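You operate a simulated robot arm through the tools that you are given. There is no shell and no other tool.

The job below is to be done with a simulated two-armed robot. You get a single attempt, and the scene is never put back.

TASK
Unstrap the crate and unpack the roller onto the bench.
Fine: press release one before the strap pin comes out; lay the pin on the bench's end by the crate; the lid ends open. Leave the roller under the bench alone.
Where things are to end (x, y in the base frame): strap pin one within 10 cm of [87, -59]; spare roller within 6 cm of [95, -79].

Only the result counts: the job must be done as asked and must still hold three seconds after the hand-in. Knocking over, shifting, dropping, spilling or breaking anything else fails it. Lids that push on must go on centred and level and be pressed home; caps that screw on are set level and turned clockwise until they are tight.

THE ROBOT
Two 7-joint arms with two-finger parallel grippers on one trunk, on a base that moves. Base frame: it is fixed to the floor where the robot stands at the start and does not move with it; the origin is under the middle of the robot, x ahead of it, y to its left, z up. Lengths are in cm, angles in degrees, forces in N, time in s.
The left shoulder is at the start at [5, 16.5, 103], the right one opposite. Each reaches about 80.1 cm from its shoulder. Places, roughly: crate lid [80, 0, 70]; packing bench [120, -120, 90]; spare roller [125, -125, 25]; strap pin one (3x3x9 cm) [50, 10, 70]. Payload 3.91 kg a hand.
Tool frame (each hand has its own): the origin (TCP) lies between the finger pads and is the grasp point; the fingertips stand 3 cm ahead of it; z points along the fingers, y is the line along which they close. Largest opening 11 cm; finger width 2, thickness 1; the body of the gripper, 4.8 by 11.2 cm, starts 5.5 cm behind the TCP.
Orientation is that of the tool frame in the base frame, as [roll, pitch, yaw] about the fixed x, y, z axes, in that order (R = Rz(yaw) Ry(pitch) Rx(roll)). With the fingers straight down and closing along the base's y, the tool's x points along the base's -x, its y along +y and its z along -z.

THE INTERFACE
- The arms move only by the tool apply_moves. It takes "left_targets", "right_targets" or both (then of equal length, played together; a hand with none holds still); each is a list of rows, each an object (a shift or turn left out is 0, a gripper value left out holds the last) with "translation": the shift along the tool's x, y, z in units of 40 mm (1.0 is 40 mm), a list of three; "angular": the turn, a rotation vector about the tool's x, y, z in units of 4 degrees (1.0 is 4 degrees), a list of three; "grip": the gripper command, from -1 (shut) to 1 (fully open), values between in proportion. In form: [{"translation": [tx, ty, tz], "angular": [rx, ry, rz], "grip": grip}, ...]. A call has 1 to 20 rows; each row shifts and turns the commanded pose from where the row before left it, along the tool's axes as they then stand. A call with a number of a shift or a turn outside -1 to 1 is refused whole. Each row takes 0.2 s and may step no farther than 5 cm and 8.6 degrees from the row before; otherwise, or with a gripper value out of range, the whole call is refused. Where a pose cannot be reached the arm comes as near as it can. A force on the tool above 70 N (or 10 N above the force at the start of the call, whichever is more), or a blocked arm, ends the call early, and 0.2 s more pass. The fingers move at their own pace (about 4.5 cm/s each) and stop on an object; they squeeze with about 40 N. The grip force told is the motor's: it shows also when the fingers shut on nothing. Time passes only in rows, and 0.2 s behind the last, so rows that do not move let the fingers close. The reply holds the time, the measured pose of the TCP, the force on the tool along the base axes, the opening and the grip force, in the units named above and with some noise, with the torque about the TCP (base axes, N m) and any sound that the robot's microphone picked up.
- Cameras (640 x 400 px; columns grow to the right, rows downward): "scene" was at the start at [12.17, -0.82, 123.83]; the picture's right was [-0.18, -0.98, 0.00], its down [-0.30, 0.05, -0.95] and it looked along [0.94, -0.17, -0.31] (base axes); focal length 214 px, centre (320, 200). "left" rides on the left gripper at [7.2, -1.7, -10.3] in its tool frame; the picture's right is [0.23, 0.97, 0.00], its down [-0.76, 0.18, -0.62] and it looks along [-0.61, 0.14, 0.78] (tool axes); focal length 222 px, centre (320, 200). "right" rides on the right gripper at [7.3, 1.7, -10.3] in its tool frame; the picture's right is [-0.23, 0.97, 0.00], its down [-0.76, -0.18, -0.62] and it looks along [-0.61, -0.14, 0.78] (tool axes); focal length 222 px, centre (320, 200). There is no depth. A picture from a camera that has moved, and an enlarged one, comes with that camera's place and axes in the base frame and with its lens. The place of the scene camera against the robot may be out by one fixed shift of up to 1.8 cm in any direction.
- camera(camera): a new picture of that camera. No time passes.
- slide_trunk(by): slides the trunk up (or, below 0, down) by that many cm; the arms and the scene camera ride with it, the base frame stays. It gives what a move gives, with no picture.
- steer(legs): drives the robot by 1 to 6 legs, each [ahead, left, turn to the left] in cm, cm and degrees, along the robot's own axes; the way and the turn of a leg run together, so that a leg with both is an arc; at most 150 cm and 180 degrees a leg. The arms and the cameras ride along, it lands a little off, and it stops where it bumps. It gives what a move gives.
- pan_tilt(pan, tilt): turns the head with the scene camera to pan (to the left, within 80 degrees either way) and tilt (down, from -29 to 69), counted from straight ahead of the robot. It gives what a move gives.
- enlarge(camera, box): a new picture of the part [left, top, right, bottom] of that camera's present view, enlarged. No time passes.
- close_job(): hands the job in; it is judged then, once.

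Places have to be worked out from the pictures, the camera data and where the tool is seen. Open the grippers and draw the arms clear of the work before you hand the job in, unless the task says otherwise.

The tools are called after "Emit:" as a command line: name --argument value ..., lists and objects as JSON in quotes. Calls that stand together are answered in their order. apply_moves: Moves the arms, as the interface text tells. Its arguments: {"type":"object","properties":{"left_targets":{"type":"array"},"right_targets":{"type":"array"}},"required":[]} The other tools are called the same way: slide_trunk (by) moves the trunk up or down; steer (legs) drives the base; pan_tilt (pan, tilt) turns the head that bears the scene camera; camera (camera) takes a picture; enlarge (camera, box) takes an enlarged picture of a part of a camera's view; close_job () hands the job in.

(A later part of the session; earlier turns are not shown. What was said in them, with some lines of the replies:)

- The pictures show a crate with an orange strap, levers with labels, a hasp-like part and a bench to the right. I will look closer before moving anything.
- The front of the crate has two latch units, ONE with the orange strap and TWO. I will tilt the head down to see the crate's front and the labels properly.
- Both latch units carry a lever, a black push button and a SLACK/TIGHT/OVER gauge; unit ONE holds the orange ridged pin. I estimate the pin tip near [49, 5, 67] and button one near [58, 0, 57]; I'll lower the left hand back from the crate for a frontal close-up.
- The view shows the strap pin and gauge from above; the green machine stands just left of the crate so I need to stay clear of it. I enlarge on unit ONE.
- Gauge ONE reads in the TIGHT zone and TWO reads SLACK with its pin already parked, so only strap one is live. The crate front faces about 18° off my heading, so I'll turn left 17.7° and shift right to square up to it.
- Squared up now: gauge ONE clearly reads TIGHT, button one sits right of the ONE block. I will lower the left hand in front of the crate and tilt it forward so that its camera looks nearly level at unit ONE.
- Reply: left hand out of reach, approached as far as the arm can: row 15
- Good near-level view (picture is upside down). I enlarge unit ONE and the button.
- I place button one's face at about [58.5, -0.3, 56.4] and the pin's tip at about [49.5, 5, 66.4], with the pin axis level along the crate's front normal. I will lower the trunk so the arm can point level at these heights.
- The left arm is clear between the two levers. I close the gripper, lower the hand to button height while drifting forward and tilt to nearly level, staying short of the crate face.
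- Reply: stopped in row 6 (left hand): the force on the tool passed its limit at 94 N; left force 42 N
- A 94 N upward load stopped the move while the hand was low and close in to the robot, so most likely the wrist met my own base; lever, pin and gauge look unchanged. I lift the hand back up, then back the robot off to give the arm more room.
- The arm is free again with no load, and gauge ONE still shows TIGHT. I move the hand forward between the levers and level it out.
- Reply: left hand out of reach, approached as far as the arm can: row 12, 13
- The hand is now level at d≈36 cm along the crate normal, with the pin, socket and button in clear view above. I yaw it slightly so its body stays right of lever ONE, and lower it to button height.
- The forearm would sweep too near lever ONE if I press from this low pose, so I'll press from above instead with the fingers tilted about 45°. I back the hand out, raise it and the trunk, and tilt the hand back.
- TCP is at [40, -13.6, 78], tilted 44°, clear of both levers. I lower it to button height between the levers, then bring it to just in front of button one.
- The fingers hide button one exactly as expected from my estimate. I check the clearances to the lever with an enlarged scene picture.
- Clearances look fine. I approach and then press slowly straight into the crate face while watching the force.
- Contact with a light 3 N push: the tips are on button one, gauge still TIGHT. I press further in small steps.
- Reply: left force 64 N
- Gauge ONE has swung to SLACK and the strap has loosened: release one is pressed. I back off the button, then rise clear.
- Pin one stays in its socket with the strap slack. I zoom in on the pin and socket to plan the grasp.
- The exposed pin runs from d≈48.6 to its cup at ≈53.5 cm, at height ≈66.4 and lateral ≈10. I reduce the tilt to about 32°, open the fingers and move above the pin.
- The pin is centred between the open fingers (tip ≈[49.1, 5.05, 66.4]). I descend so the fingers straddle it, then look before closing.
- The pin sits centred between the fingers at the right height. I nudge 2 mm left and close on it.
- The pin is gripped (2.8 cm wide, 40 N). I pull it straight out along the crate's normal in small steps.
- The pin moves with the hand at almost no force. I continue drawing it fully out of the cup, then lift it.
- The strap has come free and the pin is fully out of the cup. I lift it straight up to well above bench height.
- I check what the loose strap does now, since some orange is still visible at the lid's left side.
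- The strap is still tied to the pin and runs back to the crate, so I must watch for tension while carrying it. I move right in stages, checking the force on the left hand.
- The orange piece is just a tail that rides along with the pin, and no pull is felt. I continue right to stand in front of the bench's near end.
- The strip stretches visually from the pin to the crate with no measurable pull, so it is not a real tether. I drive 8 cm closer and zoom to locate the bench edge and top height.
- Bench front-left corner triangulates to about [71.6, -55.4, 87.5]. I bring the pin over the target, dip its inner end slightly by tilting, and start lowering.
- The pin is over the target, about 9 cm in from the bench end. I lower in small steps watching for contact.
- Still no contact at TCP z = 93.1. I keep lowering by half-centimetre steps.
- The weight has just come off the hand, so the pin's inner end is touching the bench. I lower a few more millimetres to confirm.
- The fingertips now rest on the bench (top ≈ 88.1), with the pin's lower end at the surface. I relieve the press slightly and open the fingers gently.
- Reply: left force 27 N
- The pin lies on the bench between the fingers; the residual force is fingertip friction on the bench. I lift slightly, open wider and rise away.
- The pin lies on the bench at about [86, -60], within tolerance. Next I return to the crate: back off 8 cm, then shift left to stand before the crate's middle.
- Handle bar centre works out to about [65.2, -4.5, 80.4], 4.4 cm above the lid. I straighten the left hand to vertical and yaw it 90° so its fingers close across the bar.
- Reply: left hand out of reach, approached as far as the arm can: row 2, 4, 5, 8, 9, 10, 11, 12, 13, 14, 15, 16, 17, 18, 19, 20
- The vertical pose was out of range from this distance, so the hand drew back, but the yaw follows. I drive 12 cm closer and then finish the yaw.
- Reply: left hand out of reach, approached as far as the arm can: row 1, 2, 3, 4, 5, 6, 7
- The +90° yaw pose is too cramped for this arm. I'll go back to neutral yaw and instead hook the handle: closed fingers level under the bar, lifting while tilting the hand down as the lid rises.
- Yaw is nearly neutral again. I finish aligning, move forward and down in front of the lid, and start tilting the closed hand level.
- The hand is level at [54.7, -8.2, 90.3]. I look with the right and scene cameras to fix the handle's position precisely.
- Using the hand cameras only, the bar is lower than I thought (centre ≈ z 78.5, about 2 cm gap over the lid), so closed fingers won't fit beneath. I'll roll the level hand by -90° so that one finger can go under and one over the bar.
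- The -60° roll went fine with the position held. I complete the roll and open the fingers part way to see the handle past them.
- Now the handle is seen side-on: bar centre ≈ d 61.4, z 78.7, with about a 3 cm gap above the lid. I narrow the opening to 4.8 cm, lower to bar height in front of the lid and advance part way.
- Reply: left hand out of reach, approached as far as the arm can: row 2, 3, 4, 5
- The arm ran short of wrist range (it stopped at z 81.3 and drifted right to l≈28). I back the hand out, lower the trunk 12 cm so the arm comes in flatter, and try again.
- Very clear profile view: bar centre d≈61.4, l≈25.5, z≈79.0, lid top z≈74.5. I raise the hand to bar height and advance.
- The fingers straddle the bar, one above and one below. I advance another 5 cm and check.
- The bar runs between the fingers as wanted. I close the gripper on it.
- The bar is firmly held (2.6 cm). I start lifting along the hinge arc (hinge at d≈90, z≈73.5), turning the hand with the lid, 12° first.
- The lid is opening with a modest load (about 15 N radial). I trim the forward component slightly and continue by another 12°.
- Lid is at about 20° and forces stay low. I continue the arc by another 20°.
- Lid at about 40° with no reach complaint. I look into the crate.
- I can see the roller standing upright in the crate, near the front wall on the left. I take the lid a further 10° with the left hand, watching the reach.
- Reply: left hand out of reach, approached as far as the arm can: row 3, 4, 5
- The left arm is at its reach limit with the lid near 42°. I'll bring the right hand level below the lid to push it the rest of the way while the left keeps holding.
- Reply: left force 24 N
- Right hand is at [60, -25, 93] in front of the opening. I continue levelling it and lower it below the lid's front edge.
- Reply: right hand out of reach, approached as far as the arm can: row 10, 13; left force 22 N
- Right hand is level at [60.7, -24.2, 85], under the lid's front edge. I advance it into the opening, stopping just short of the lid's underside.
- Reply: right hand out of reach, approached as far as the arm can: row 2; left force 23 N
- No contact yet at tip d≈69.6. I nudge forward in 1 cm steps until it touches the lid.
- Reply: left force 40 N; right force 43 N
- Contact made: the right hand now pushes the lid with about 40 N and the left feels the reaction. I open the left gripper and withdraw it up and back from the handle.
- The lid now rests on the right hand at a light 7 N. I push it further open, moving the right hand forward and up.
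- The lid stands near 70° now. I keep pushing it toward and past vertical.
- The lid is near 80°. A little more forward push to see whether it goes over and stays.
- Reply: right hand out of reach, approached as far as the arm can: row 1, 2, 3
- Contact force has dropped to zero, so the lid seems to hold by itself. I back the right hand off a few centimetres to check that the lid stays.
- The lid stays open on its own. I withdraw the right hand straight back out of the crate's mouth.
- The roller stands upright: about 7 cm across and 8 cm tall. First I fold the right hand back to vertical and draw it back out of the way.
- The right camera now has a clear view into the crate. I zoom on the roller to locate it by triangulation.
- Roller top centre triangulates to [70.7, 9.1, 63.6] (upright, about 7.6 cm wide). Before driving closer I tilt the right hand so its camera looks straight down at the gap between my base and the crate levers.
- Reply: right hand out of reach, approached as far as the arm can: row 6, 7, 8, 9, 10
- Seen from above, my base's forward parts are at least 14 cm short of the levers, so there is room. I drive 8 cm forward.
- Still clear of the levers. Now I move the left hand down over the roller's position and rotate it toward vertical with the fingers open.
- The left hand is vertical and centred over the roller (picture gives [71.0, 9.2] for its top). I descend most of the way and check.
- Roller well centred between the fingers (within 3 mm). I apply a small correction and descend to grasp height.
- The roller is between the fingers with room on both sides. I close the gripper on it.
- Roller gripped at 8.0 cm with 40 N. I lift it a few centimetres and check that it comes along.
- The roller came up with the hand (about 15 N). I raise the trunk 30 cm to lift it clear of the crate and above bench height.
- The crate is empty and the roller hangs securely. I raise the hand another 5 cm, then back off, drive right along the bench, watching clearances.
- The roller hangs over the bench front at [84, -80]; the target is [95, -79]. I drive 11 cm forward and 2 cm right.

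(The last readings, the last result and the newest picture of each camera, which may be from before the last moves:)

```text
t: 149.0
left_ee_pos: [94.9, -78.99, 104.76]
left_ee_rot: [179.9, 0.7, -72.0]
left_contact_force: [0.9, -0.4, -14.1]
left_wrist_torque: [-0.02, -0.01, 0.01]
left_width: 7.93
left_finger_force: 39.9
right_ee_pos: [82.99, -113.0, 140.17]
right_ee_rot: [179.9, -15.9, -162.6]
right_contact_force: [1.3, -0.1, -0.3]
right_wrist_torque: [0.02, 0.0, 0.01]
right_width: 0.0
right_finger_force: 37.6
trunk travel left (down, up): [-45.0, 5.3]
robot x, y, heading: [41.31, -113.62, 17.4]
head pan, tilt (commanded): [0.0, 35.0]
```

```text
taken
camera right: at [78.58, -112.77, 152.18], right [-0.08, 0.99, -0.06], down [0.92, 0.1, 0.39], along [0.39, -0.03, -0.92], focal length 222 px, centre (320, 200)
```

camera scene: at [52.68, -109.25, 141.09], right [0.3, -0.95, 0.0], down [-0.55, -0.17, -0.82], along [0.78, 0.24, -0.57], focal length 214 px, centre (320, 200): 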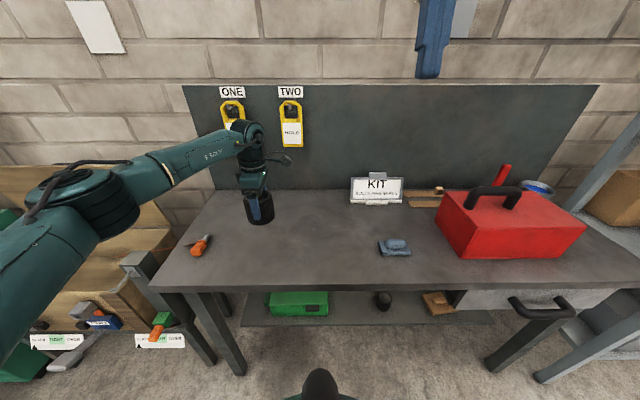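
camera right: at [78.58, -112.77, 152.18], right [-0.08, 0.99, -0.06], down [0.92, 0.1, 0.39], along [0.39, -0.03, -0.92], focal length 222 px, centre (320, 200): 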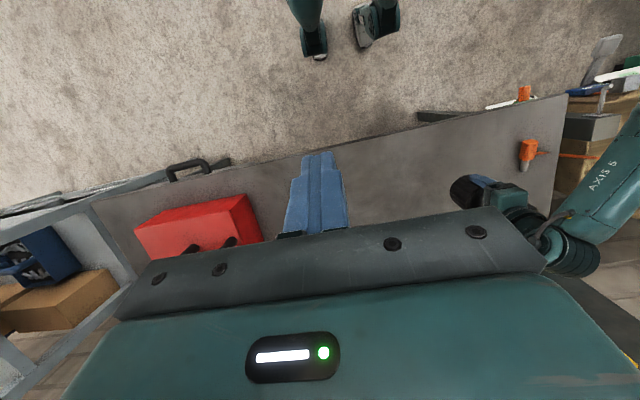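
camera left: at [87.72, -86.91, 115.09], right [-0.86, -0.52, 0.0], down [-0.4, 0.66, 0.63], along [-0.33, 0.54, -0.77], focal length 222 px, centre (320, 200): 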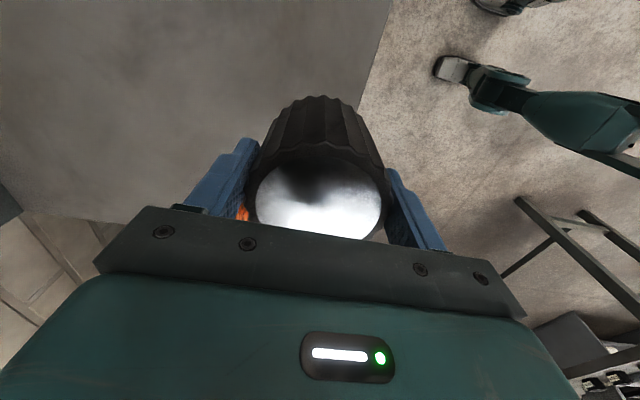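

The roller is right over [94.9, -79.0]. I lower it toward the bench, then in small steps until contact.

Emit:
apply_moves --left_targets '[{"translation": [0, 0, 0.7]}, {"translation": [0, 0, 0.7]}, {"translation": [0, 0, 0.5]}, {"translation": [0, 0, 0.2]}]'

Emit:
enlarge --camera "scene" --box '[180, 140, 340, 260]'

```text
t: 150.0
left_ee_pos: [94.98, -78.64, 96.43]
left_ee_rot: [179.9, 0.6, -72.0]
left_contact_force: [-0.6, 0.0, -13.7]
left_wrist_torque: [-0.07, -0.02, 0.02]
left_width: 7.97
left_finger_force: 39.8
right_ee_pos: [82.89, -113.02, 140.17]
right_ee_rot: [-180.0, -15.9, -162.7]
right_contact_force: [-0.1, -0.2, 0.6]
right_wrist_torque: [0.02, -0.01, 0.0]
right_width: 0.0
right_finger_force: 37.9
trunk travel left (down, up): [-45.0, 5.3]
robot x, y, heading: [41.19, -114.07, 17.2]
head pan, tilt (commanded): [0.0, 35.0]
```

```text
3.33 times, centred on (260, 200) of scene
camera zoom: at [52.63, -109.25, 141.1], right [0.3, -0.95, 0.0], down [-0.55, -0.17, -0.82], along [0.78, 0.24, -0.57], focal length 715 px, centre (520, 200)
```

zoom: 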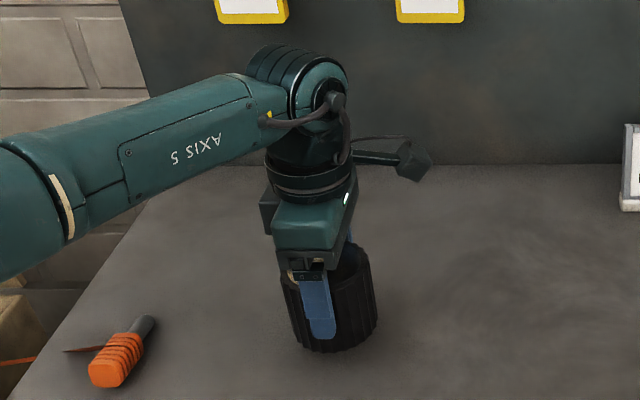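

Close to the bench now. I lower by 4 mm steps.

Emit:
apply_moves --left_targets '[{"translation": [0, 0, 0.1]}, {"translation": [0, 0, 0.1]}, {"translation": [0, 0, 0.1]}]'

```text
t: 150.8
left_ee_pos: [94.95, -78.67, 95.14]
left_ee_rot: [179.7, 0.7, -72.1]
left_contact_force: [0.6, 0.8, -13.5]
left_wrist_torque: [-0.01, -0.01, -0.01]
left_width: 7.96
left_finger_force: 39.9
right_ee_pos: [82.97, -113.09, 140.27]
right_ee_rot: [179.9, -16.0, -162.7]
right_contact_force: [-0.1, -0.1, 0.5]
right_wrist_torque: [-0.04, 0.01, -0.01]
right_width: 0.0
right_finger_force: 37.8
trunk travel left (down, up): [-45.0, 5.3]
robot x, y, heading: [41.23, -113.43, 17.5]
head pan, tilt (commanded): [0.0, 35.0]
```

No contact yet at z = 95.1; I continue.

Emit:
apply_moves --left_targets '[{"translation": [0, 0, 0.1]}, {"translation": [0, 0, 0.1]}]'

```text
t: 151.4
left_ee_pos: [94.81, -78.66, 94.32]
left_ee_rot: [179.9, 0.8, -72.0]
left_contact_force: [0.3, 1.4, -14.7]
left_wrist_torque: [-0.04, -0.02, -0.01]
left_width: 7.98
left_finger_force: 39.7
right_ee_pos: [82.82, -113.04, 140.29]
right_ee_rot: [179.9, -15.9, -162.7]
right_contact_force: [0.1, 0.5, -0.4]
right_wrist_torque: [0.0, -0.02, -0.01]
right_width: 0.01
right_finger_force: 38.1
trunk travel left (down, up): [-45.0, 5.3]
robot x, y, heading: [41.28, -113.61, 17.1]
head pan, tilt (commanded): [0.0, 35.0]
```

Emit:
apply_moves --left_targets '[{"translation": [0, 0, 0.075]}, {"translation": [0, 0, 0.075]}]'

Emit:
enlarge --camera "scene" --box '[220, 170, 300, 230]'

```text
t: 152.0
left_ee_pos: [94.9, -78.88, 94.01]
left_ee_rot: [179.9, 0.8, -72.0]
left_contact_force: [-1.1, 0.0, -4.3]
left_wrist_torque: [-0.14, 0.3, -0.06]
left_width: 7.95
left_finger_force: 40.4
right_ee_pos: [82.83, -113.16, 140.26]
right_ee_rot: [179.9, -15.9, -162.7]
right_contact_force: [0.6, 0.3, -0.4]
right_wrist_torque: [-0.02, 0.03, 0.03]
right_width: 0.03
right_finger_force: 38.0
trunk travel left (down, up): [-45.0, 5.3]
robot x, y, heading: [41.24, -113.62, 17.2]
head pan, tilt (commanded): [0.0, 35.0]
```

```text
6.67 times, centred on (260, 200) of scene
camera zoom: at [52.53, -109.31, 141.13], right [0.3, -0.95, 0.0], down [-0.55, -0.17, -0.82], along [0.78, 0.24, -0.57], focal length 1430 px, centre (720, 200)
```

zoom: 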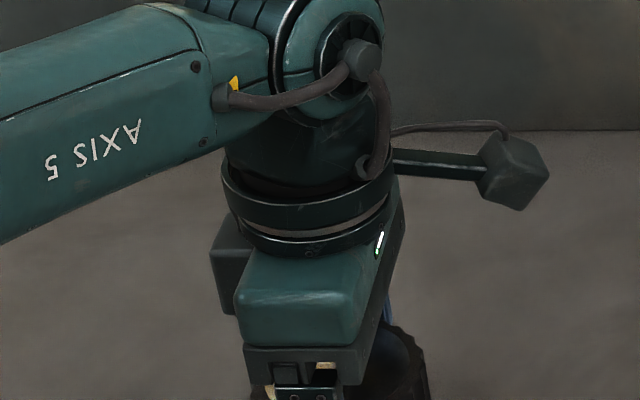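

The load has dropped from 14 N to 4 N: the roller is touching the bench. I lower 2 mm more to seat it fully.

Emit:
apply_moves --left_targets '[{"translation": [0, 0, 0.03]}, {"translation": [0, 0, 0.02]}]'

```text
t: 152.6
left_ee_pos: [94.85, -78.95, 94.04]
left_ee_rot: [-179.6, 0.7, -71.9]
left_contact_force: [1.6, 4.1, 13.3]
left_wrist_torque: [-0.14, 0.86, -0.17]
left_width: 7.96
left_finger_force: 40.0
right_ee_pos: [82.54, -113.09, 140.23]
right_ee_rot: [179.8, -15.8, -162.8]
right_contact_force: [0.0, 0.3, 0.1]
right_wrist_torque: [0.0, -0.02, 0.0]
right_width: 0.0
right_finger_force: 37.4
trunk travel left (down, up): [-45.0, 5.3]
robot x, y, heading: [41.06, -113.97, 17.2]
head pan, tilt (commanded): [0.0, 35.0]
```

The roller is seated (13 N upward reaction). I open the fingers gradually.

Emit:
apply_moves --left_targets '[{"translation": [0, 0, -0.02]}, {"grip": 0.6}, {"grip": 0.75}, {"grip": 1}, {"grip": 1}, {"grip": 1}]'

Emit:
camera --camera "left"

```text
t: 154.0
left_ee_pos: [94.69, -78.66, 93.82]
left_ee_rot: [-180.0, 0.7, -72.1]
left_contact_force: [-0.4, 1.0, 0.0]
left_wrist_torque: [-0.01, -0.01, 0.0]
left_width: 10.99
left_finger_force: 0.0
right_ee_pos: [82.64, -113.08, 140.27]
right_ee_rot: [179.8, -15.8, -162.7]
right_contact_force: [0.3, -0.6, -0.2]
right_wrist_torque: [0.04, -0.02, -0.01]
right_width: 0.0
right_finger_force: 37.9
trunk travel left (down, up): [-45.0, 5.3]
robot x, y, heading: [41.23, -113.64, 17.3]
head pan, tilt (commanded): [0.0, 35.0]
```

```text
taken
camera left: at [98.68, -85.35, 104.08], right [-0.86, -0.52, 0.0], down [-0.4, 0.66, 0.63], along [-0.33, 0.54, -0.77], focal length 222 px, centre (320, 200)
```

left: 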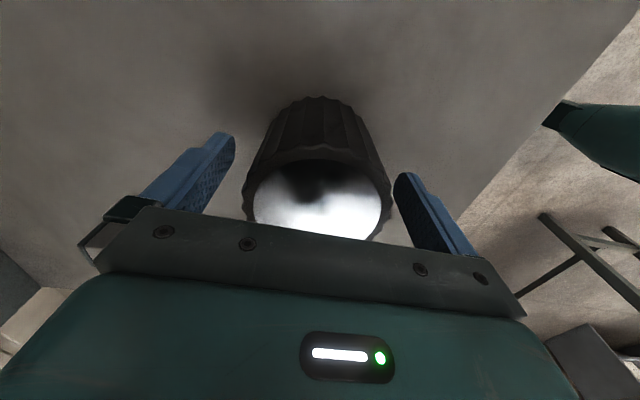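

Both fingers are clear of the roller. I raise the hand straight up.

Emit:
apply_moves --left_targets '[{"translation": [0, 0, -0.4]}, {"translation": [0, 0, -0.7]}, {"translation": [0, 0, -0.9]}, {"translation": [0, 0, -0.9]}, {"translation": [0, 0, -0.9]}]'

Emit:
camera --camera "scene"

Emit:
camera --camera "left"

```text
t: 155.2
left_ee_pos: [94.8, -79.21, 108.91]
left_ee_rot: [-180.0, 0.9, -72.0]
left_contact_force: [0.0, -1.2, -0.1]
left_wrist_torque: [0.03, 0.02, 0.01]
left_width: 10.99
left_finger_force: 0.1
right_ee_pos: [82.69, -113.11, 140.25]
right_ee_rot: [180.0, -15.8, -162.8]
right_contact_force: [-0.1, -0.9, -0.3]
right_wrist_torque: [0.0, -0.04, -0.01]
right_width: 0.0
right_finger_force: 37.5
trunk travel left (down, up): [-45.0, 5.3]
robot x, y, heading: [40.99, -113.35, 17.5]
head pan, tilt (commanded): [0.0, 35.0]
```

```text
taken
camera scene: at [52.45, -109.39, 141.12], right [0.3, -0.95, 0.0], down [-0.55, -0.17, -0.82], along [0.78, 0.24, -0.57], focal length 214 px, centre (320, 200)
```

scene: 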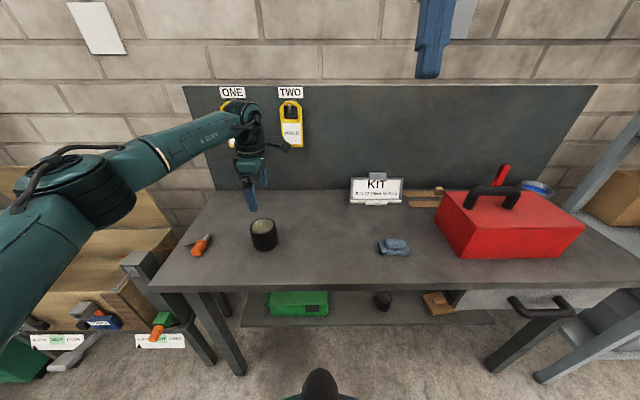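

```text
taken
camera left: at [98.71, -85.72, 119.22], right [-0.86, -0.52, 0.0], down [-0.4, 0.66, 0.63], along [-0.33, 0.54, -0.77], focal length 222 px, centre (320, 200)
```

left: 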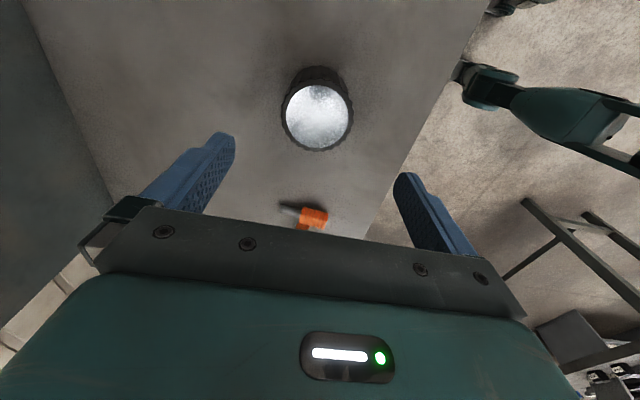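

The roller stands upright on the bench at about [95.2, -79.1], and the pin lies undisturbed. I back the robot away and open the right gripper too.

Emit:
apply_moves --left_targets '[{"translation": [0, 0, -0.5]}, {"translation": [0, 0, 0]}, {"translation": [0, 0, 0]}, {"translation": [0, 0, 0]}, {"translation": [0, 0, 0]}]' --right_targets '[{"grip": 1}, {"grip": 1}, {"grip": 1}, {"grip": 1}, {"grip": 1}]'

Emit:
steer --legs '[[-30, 0, 0]]'

Emit:
pan_tilt --pan 20 --tilt 30

Emit:
camera --camera "scene"

Emit:
camera --camera "right"

```text
t: 156.4
left_ee_pos: [94.98, -79.09, 111.14]
left_ee_rot: [-180.0, 0.8, -72.0]
left_contact_force: [1.0, 0.4, 0.6]
left_wrist_torque: [0.0, -0.01, 0.02]
left_width: 10.97
left_finger_force: 0.1
right_ee_pos: [82.78, -113.07, 140.27]
right_ee_rot: [179.9, -15.9, -162.7]
right_contact_force: [0.6, -0.6, -0.4]
right_wrist_torque: [0.0, 0.02, 0.01]
right_width: 10.45
right_finger_force: 0.1
trunk travel left (down, up): [-45.0, 5.3]
robot x, y, heading: [41.14, -113.82, 17.2]
head pan, tilt (commanded): [0.0, 35.0]
```

```text
t: 158.4
left_ee_pos: [66.65, -87.63, 110.98]
left_ee_rot: [-180.0, 0.7, -72.0]
left_contact_force: [0.0, -0.6, 0.2]
left_wrist_torque: [-0.01, -0.02, 0.0]
left_width: 11.01
left_finger_force: 0.0
right_ee_pos: [54.68, -121.86, 140.22]
right_ee_rot: [179.9, -15.8, -162.6]
right_contact_force: [-0.4, -0.3, -0.1]
right_wrist_torque: [0.0, -0.02, -0.02]
right_width: 11.0
right_finger_force: 0.1
trunk travel left (down, up): [-45.0, 5.3]
robot x, y, heading: [13.07, -122.54, 17.7]
head pan, tilt (commanded): [0.0, 35.0]
```

```text
t: 159.3
left_ee_pos: [66.84, -87.64, 111.05]
left_ee_rot: [-179.9, 0.6, -71.9]
left_contact_force: [0.3, 0.6, -1.5]
left_wrist_torque: [-0.02, 0.0, 0.03]
left_width: 11.01
left_finger_force: 0.0
right_ee_pos: [54.89, -121.87, 140.18]
right_ee_rot: [179.9, -16.0, -162.6]
right_contact_force: [-0.5, -0.2, -1.0]
right_wrist_torque: [-0.01, 0.01, 0.01]
right_width: 10.98
right_finger_force: 0.0
trunk travel left (down, up): [-45.0, 5.3]
robot x, y, heading: [13.39, -122.52, 17.6]
head pan, tilt (commanded): [20.0, 30.0]
```

```text
taken
camera scene: at [23.26, -115.24, 141.89], right [0.61, -0.79, 0.0], down [-0.4, -0.3, -0.87], along [0.69, 0.53, -0.5], focal length 214 px, centre (320, 200)
```

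scene: 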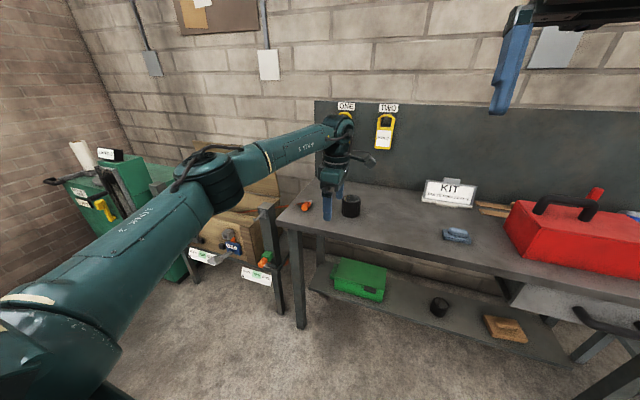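

```text
taken
camera right: at [50.37, -121.56, 152.23], right [-0.08, 0.99, -0.06], down [0.91, 0.1, 0.39], along [0.4, -0.02, -0.92], focal length 222 px, centre (320, 200)
```

right: 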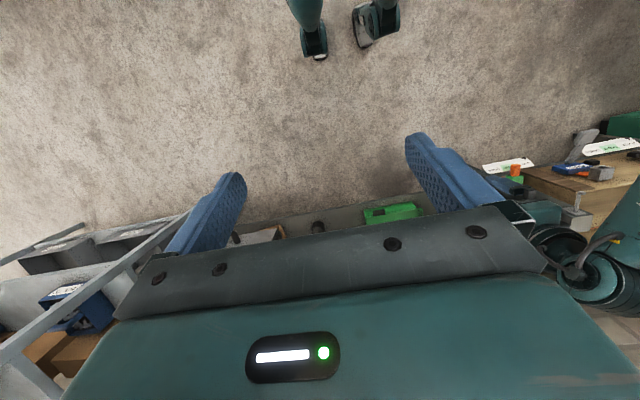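

I need an unobstructed view of the crate lid, so I drive left a bit (well clear of the furniture) and look.

Emit:
steer --legs '[[0, 75, 0]]'

Emit:
pan_tilt --pan -8 --tilt 30

Emit:
camera --camera "scene"

```text
t: 166.2
left_ee_pos: [44.42, -17.27, 111.08]
left_ee_rot: [-180.0, 0.7, -71.7]
left_contact_force: [0.2, 0.6, 0.0]
left_wrist_torque: [0.01, 0.01, 0.01]
left_width: 11.0
left_finger_force: 0.0
right_ee_pos: [32.46, -51.36, 140.17]
right_ee_rot: [179.9, -15.8, -162.4]
right_contact_force: [0.0, -0.2, -0.8]
right_wrist_torque: [0.03, 0.01, 0.01]
right_width: 11.01
right_finger_force: 0.1
trunk travel left (down, up): [-45.0, 5.3]
robot x, y, heading: [-8.87, -51.95, 17.6]
head pan, tilt (commanded): [20.0, 30.0]
```

```text
t: 167.1
left_ee_pos: [44.39, -17.25, 111.01]
left_ee_rot: [-180.0, 0.7, -71.7]
left_contact_force: [0.5, -0.1, -0.2]
left_wrist_torque: [0.01, 0.02, -0.04]
left_width: 11.01
left_finger_force: 0.0
right_ee_pos: [32.5, -51.34, 140.17]
right_ee_rot: [179.9, -15.9, -162.4]
right_contact_force: [-0.4, 0.3, 0.2]
right_wrist_torque: [-0.04, -0.01, 0.0]
right_width: 11.0
right_finger_force: 0.0
trunk travel left (down, up): [-45.0, 5.3]
robot x, y, heading: [-9.02, -52.49, 17.6]
head pan, tilt (commanded): [-8.0, 30.0]
```

```text
taken
camera scene: at [2.71, -48.91, 141.9], right [0.17, -0.99, 0.0], down [-0.49, -0.08, -0.87], along [0.85, 0.15, -0.5], focal length 214 px, centre (320, 200)
```

scene: 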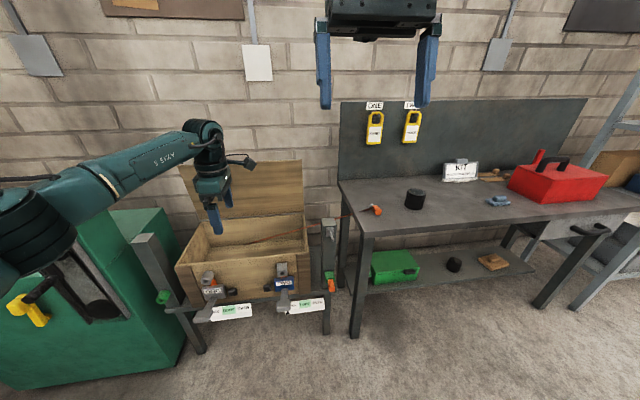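

Lid still stands open, roller and pin are on the bench. I zoom in for a last check of all items.

Emit:
enlarge --camera "scene" --box '[140, 130, 360, 350]'

Emit:
enlarge --camera "scene" --box '[320, 140, 540, 300]'

```text
1.82 times, centred on (250, 240) of scene
camera zoom: at [2.71, -48.91, 141.9], right [0.17, -0.99, 0.0], down [-0.49, -0.08, -0.87], along [0.85, 0.15, -0.5], focal length 390 px, centre (447, 127)
```

zoom: 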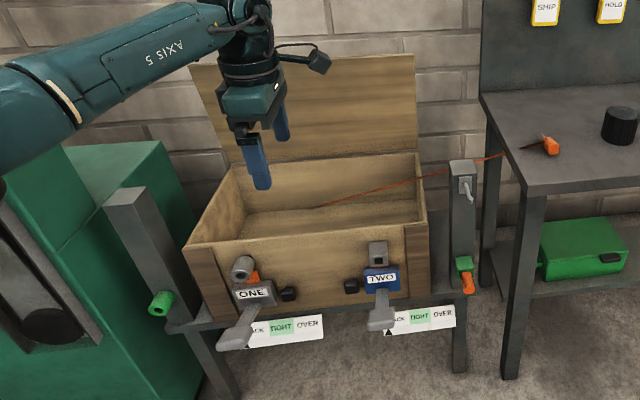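

```text
2.50 times, centred on (430, 220) of scene
camera zoom: at [2.71, -48.91, 141.9], right [0.17, -0.99, 0.0], down [-0.49, -0.08, -0.87], along [0.85, 0.15, -0.5], focal length 536 px, centre (45, 150)
```

zoom: 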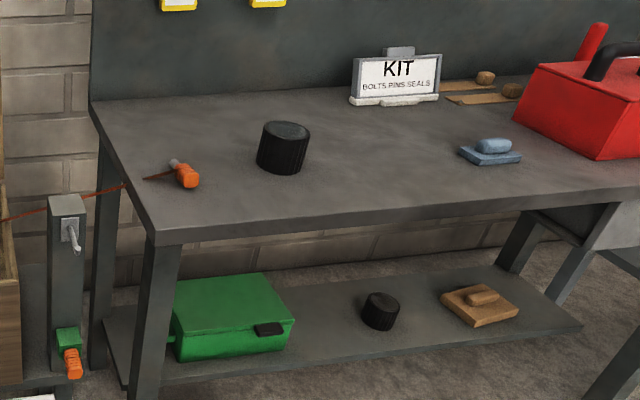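

All checks out: strap gauge SLACK, lid open, roller at about [95, -79], pin at about [86, -60], the under-bench roller untouched. I draw the left hand back a little further from the crate before handing in.

Emit:
apply_moves --left_targets '[{"translation": [0, 0.7, 0]}, {"translation": [0, 0.7, 0]}, {"translation": [0, 0.4, 0]}, {"translation": [0, 0, 0]}]'

Emit:
camera --camera "scene"

```text
t: 168.1
left_ee_pos: [37.5, -19.51, 111.0]
left_ee_rot: [180.0, 0.6, -71.6]
left_contact_force: [0.3, 0.2, -0.6]
left_wrist_torque: [0.0, 0.0, -0.02]
left_width: 10.99
left_finger_force: 0.2
right_ee_pos: [32.51, -51.34, 140.25]
right_ee_rot: [179.8, -16.0, -162.5]
right_contact_force: [-0.2, 0.1, 0.6]
right_wrist_torque: [0.02, 0.03, -0.01]
right_width: 10.97
right_finger_force: 0.0
trunk travel left (down, up): [-45.0, 5.3]
robot x, y, heading: [-9.36, -52.37, 17.9]
head pan, tilt (commanded): [-8.0, 30.0]
```

```text
taken
camera scene: at [2.73, -48.92, 141.89], right [0.17, -0.99, 0.0], down [-0.49, -0.08, -0.87], along [0.85, 0.15, -0.5], focal length 214 px, centre (320, 200)
```

scene: 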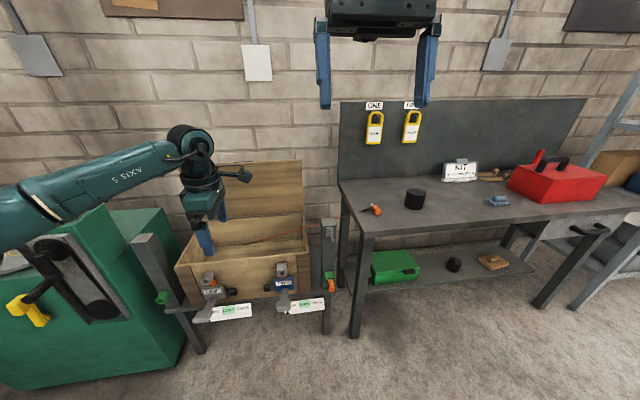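

Everything is in place and at rest, both grippers are open and the arms are clear. I hand the job in.

Emit:
close_job

```text
The job is handed in.
```

The crate is unstrapped and the roller from it is standing on the bench. I've handed the job in, but the hand-in reply gave no verdict.

- **Strap:** I pressed release one and gauge ONE swung to SLACK. Only then did I pull strap pin one.
- **Pin:** it lies on the bench's end by the crate, at about [86, -60], which is roughly 1.5 cm from the target.
- **Lid:** it is open to roughly 80–85° and had held there by itself for about 50 seconds before the hand-in. I could not push it past vertical because the arm ran out of reach.
- **Roller:** it stands upright at about [95, -79], well within the 6 cm tolerance. I took it from the crate. The one under the bench was not touched, although the listed spare-roller place matches that one.

The left hand met an unexpected load of 94 N at one point, while low and close to the robot. It most likely touched the robot's own body; pictures afterwards showed the lever, pin and gauge unchanged. Both grippers are open, and the last picture showed nothing else moved.
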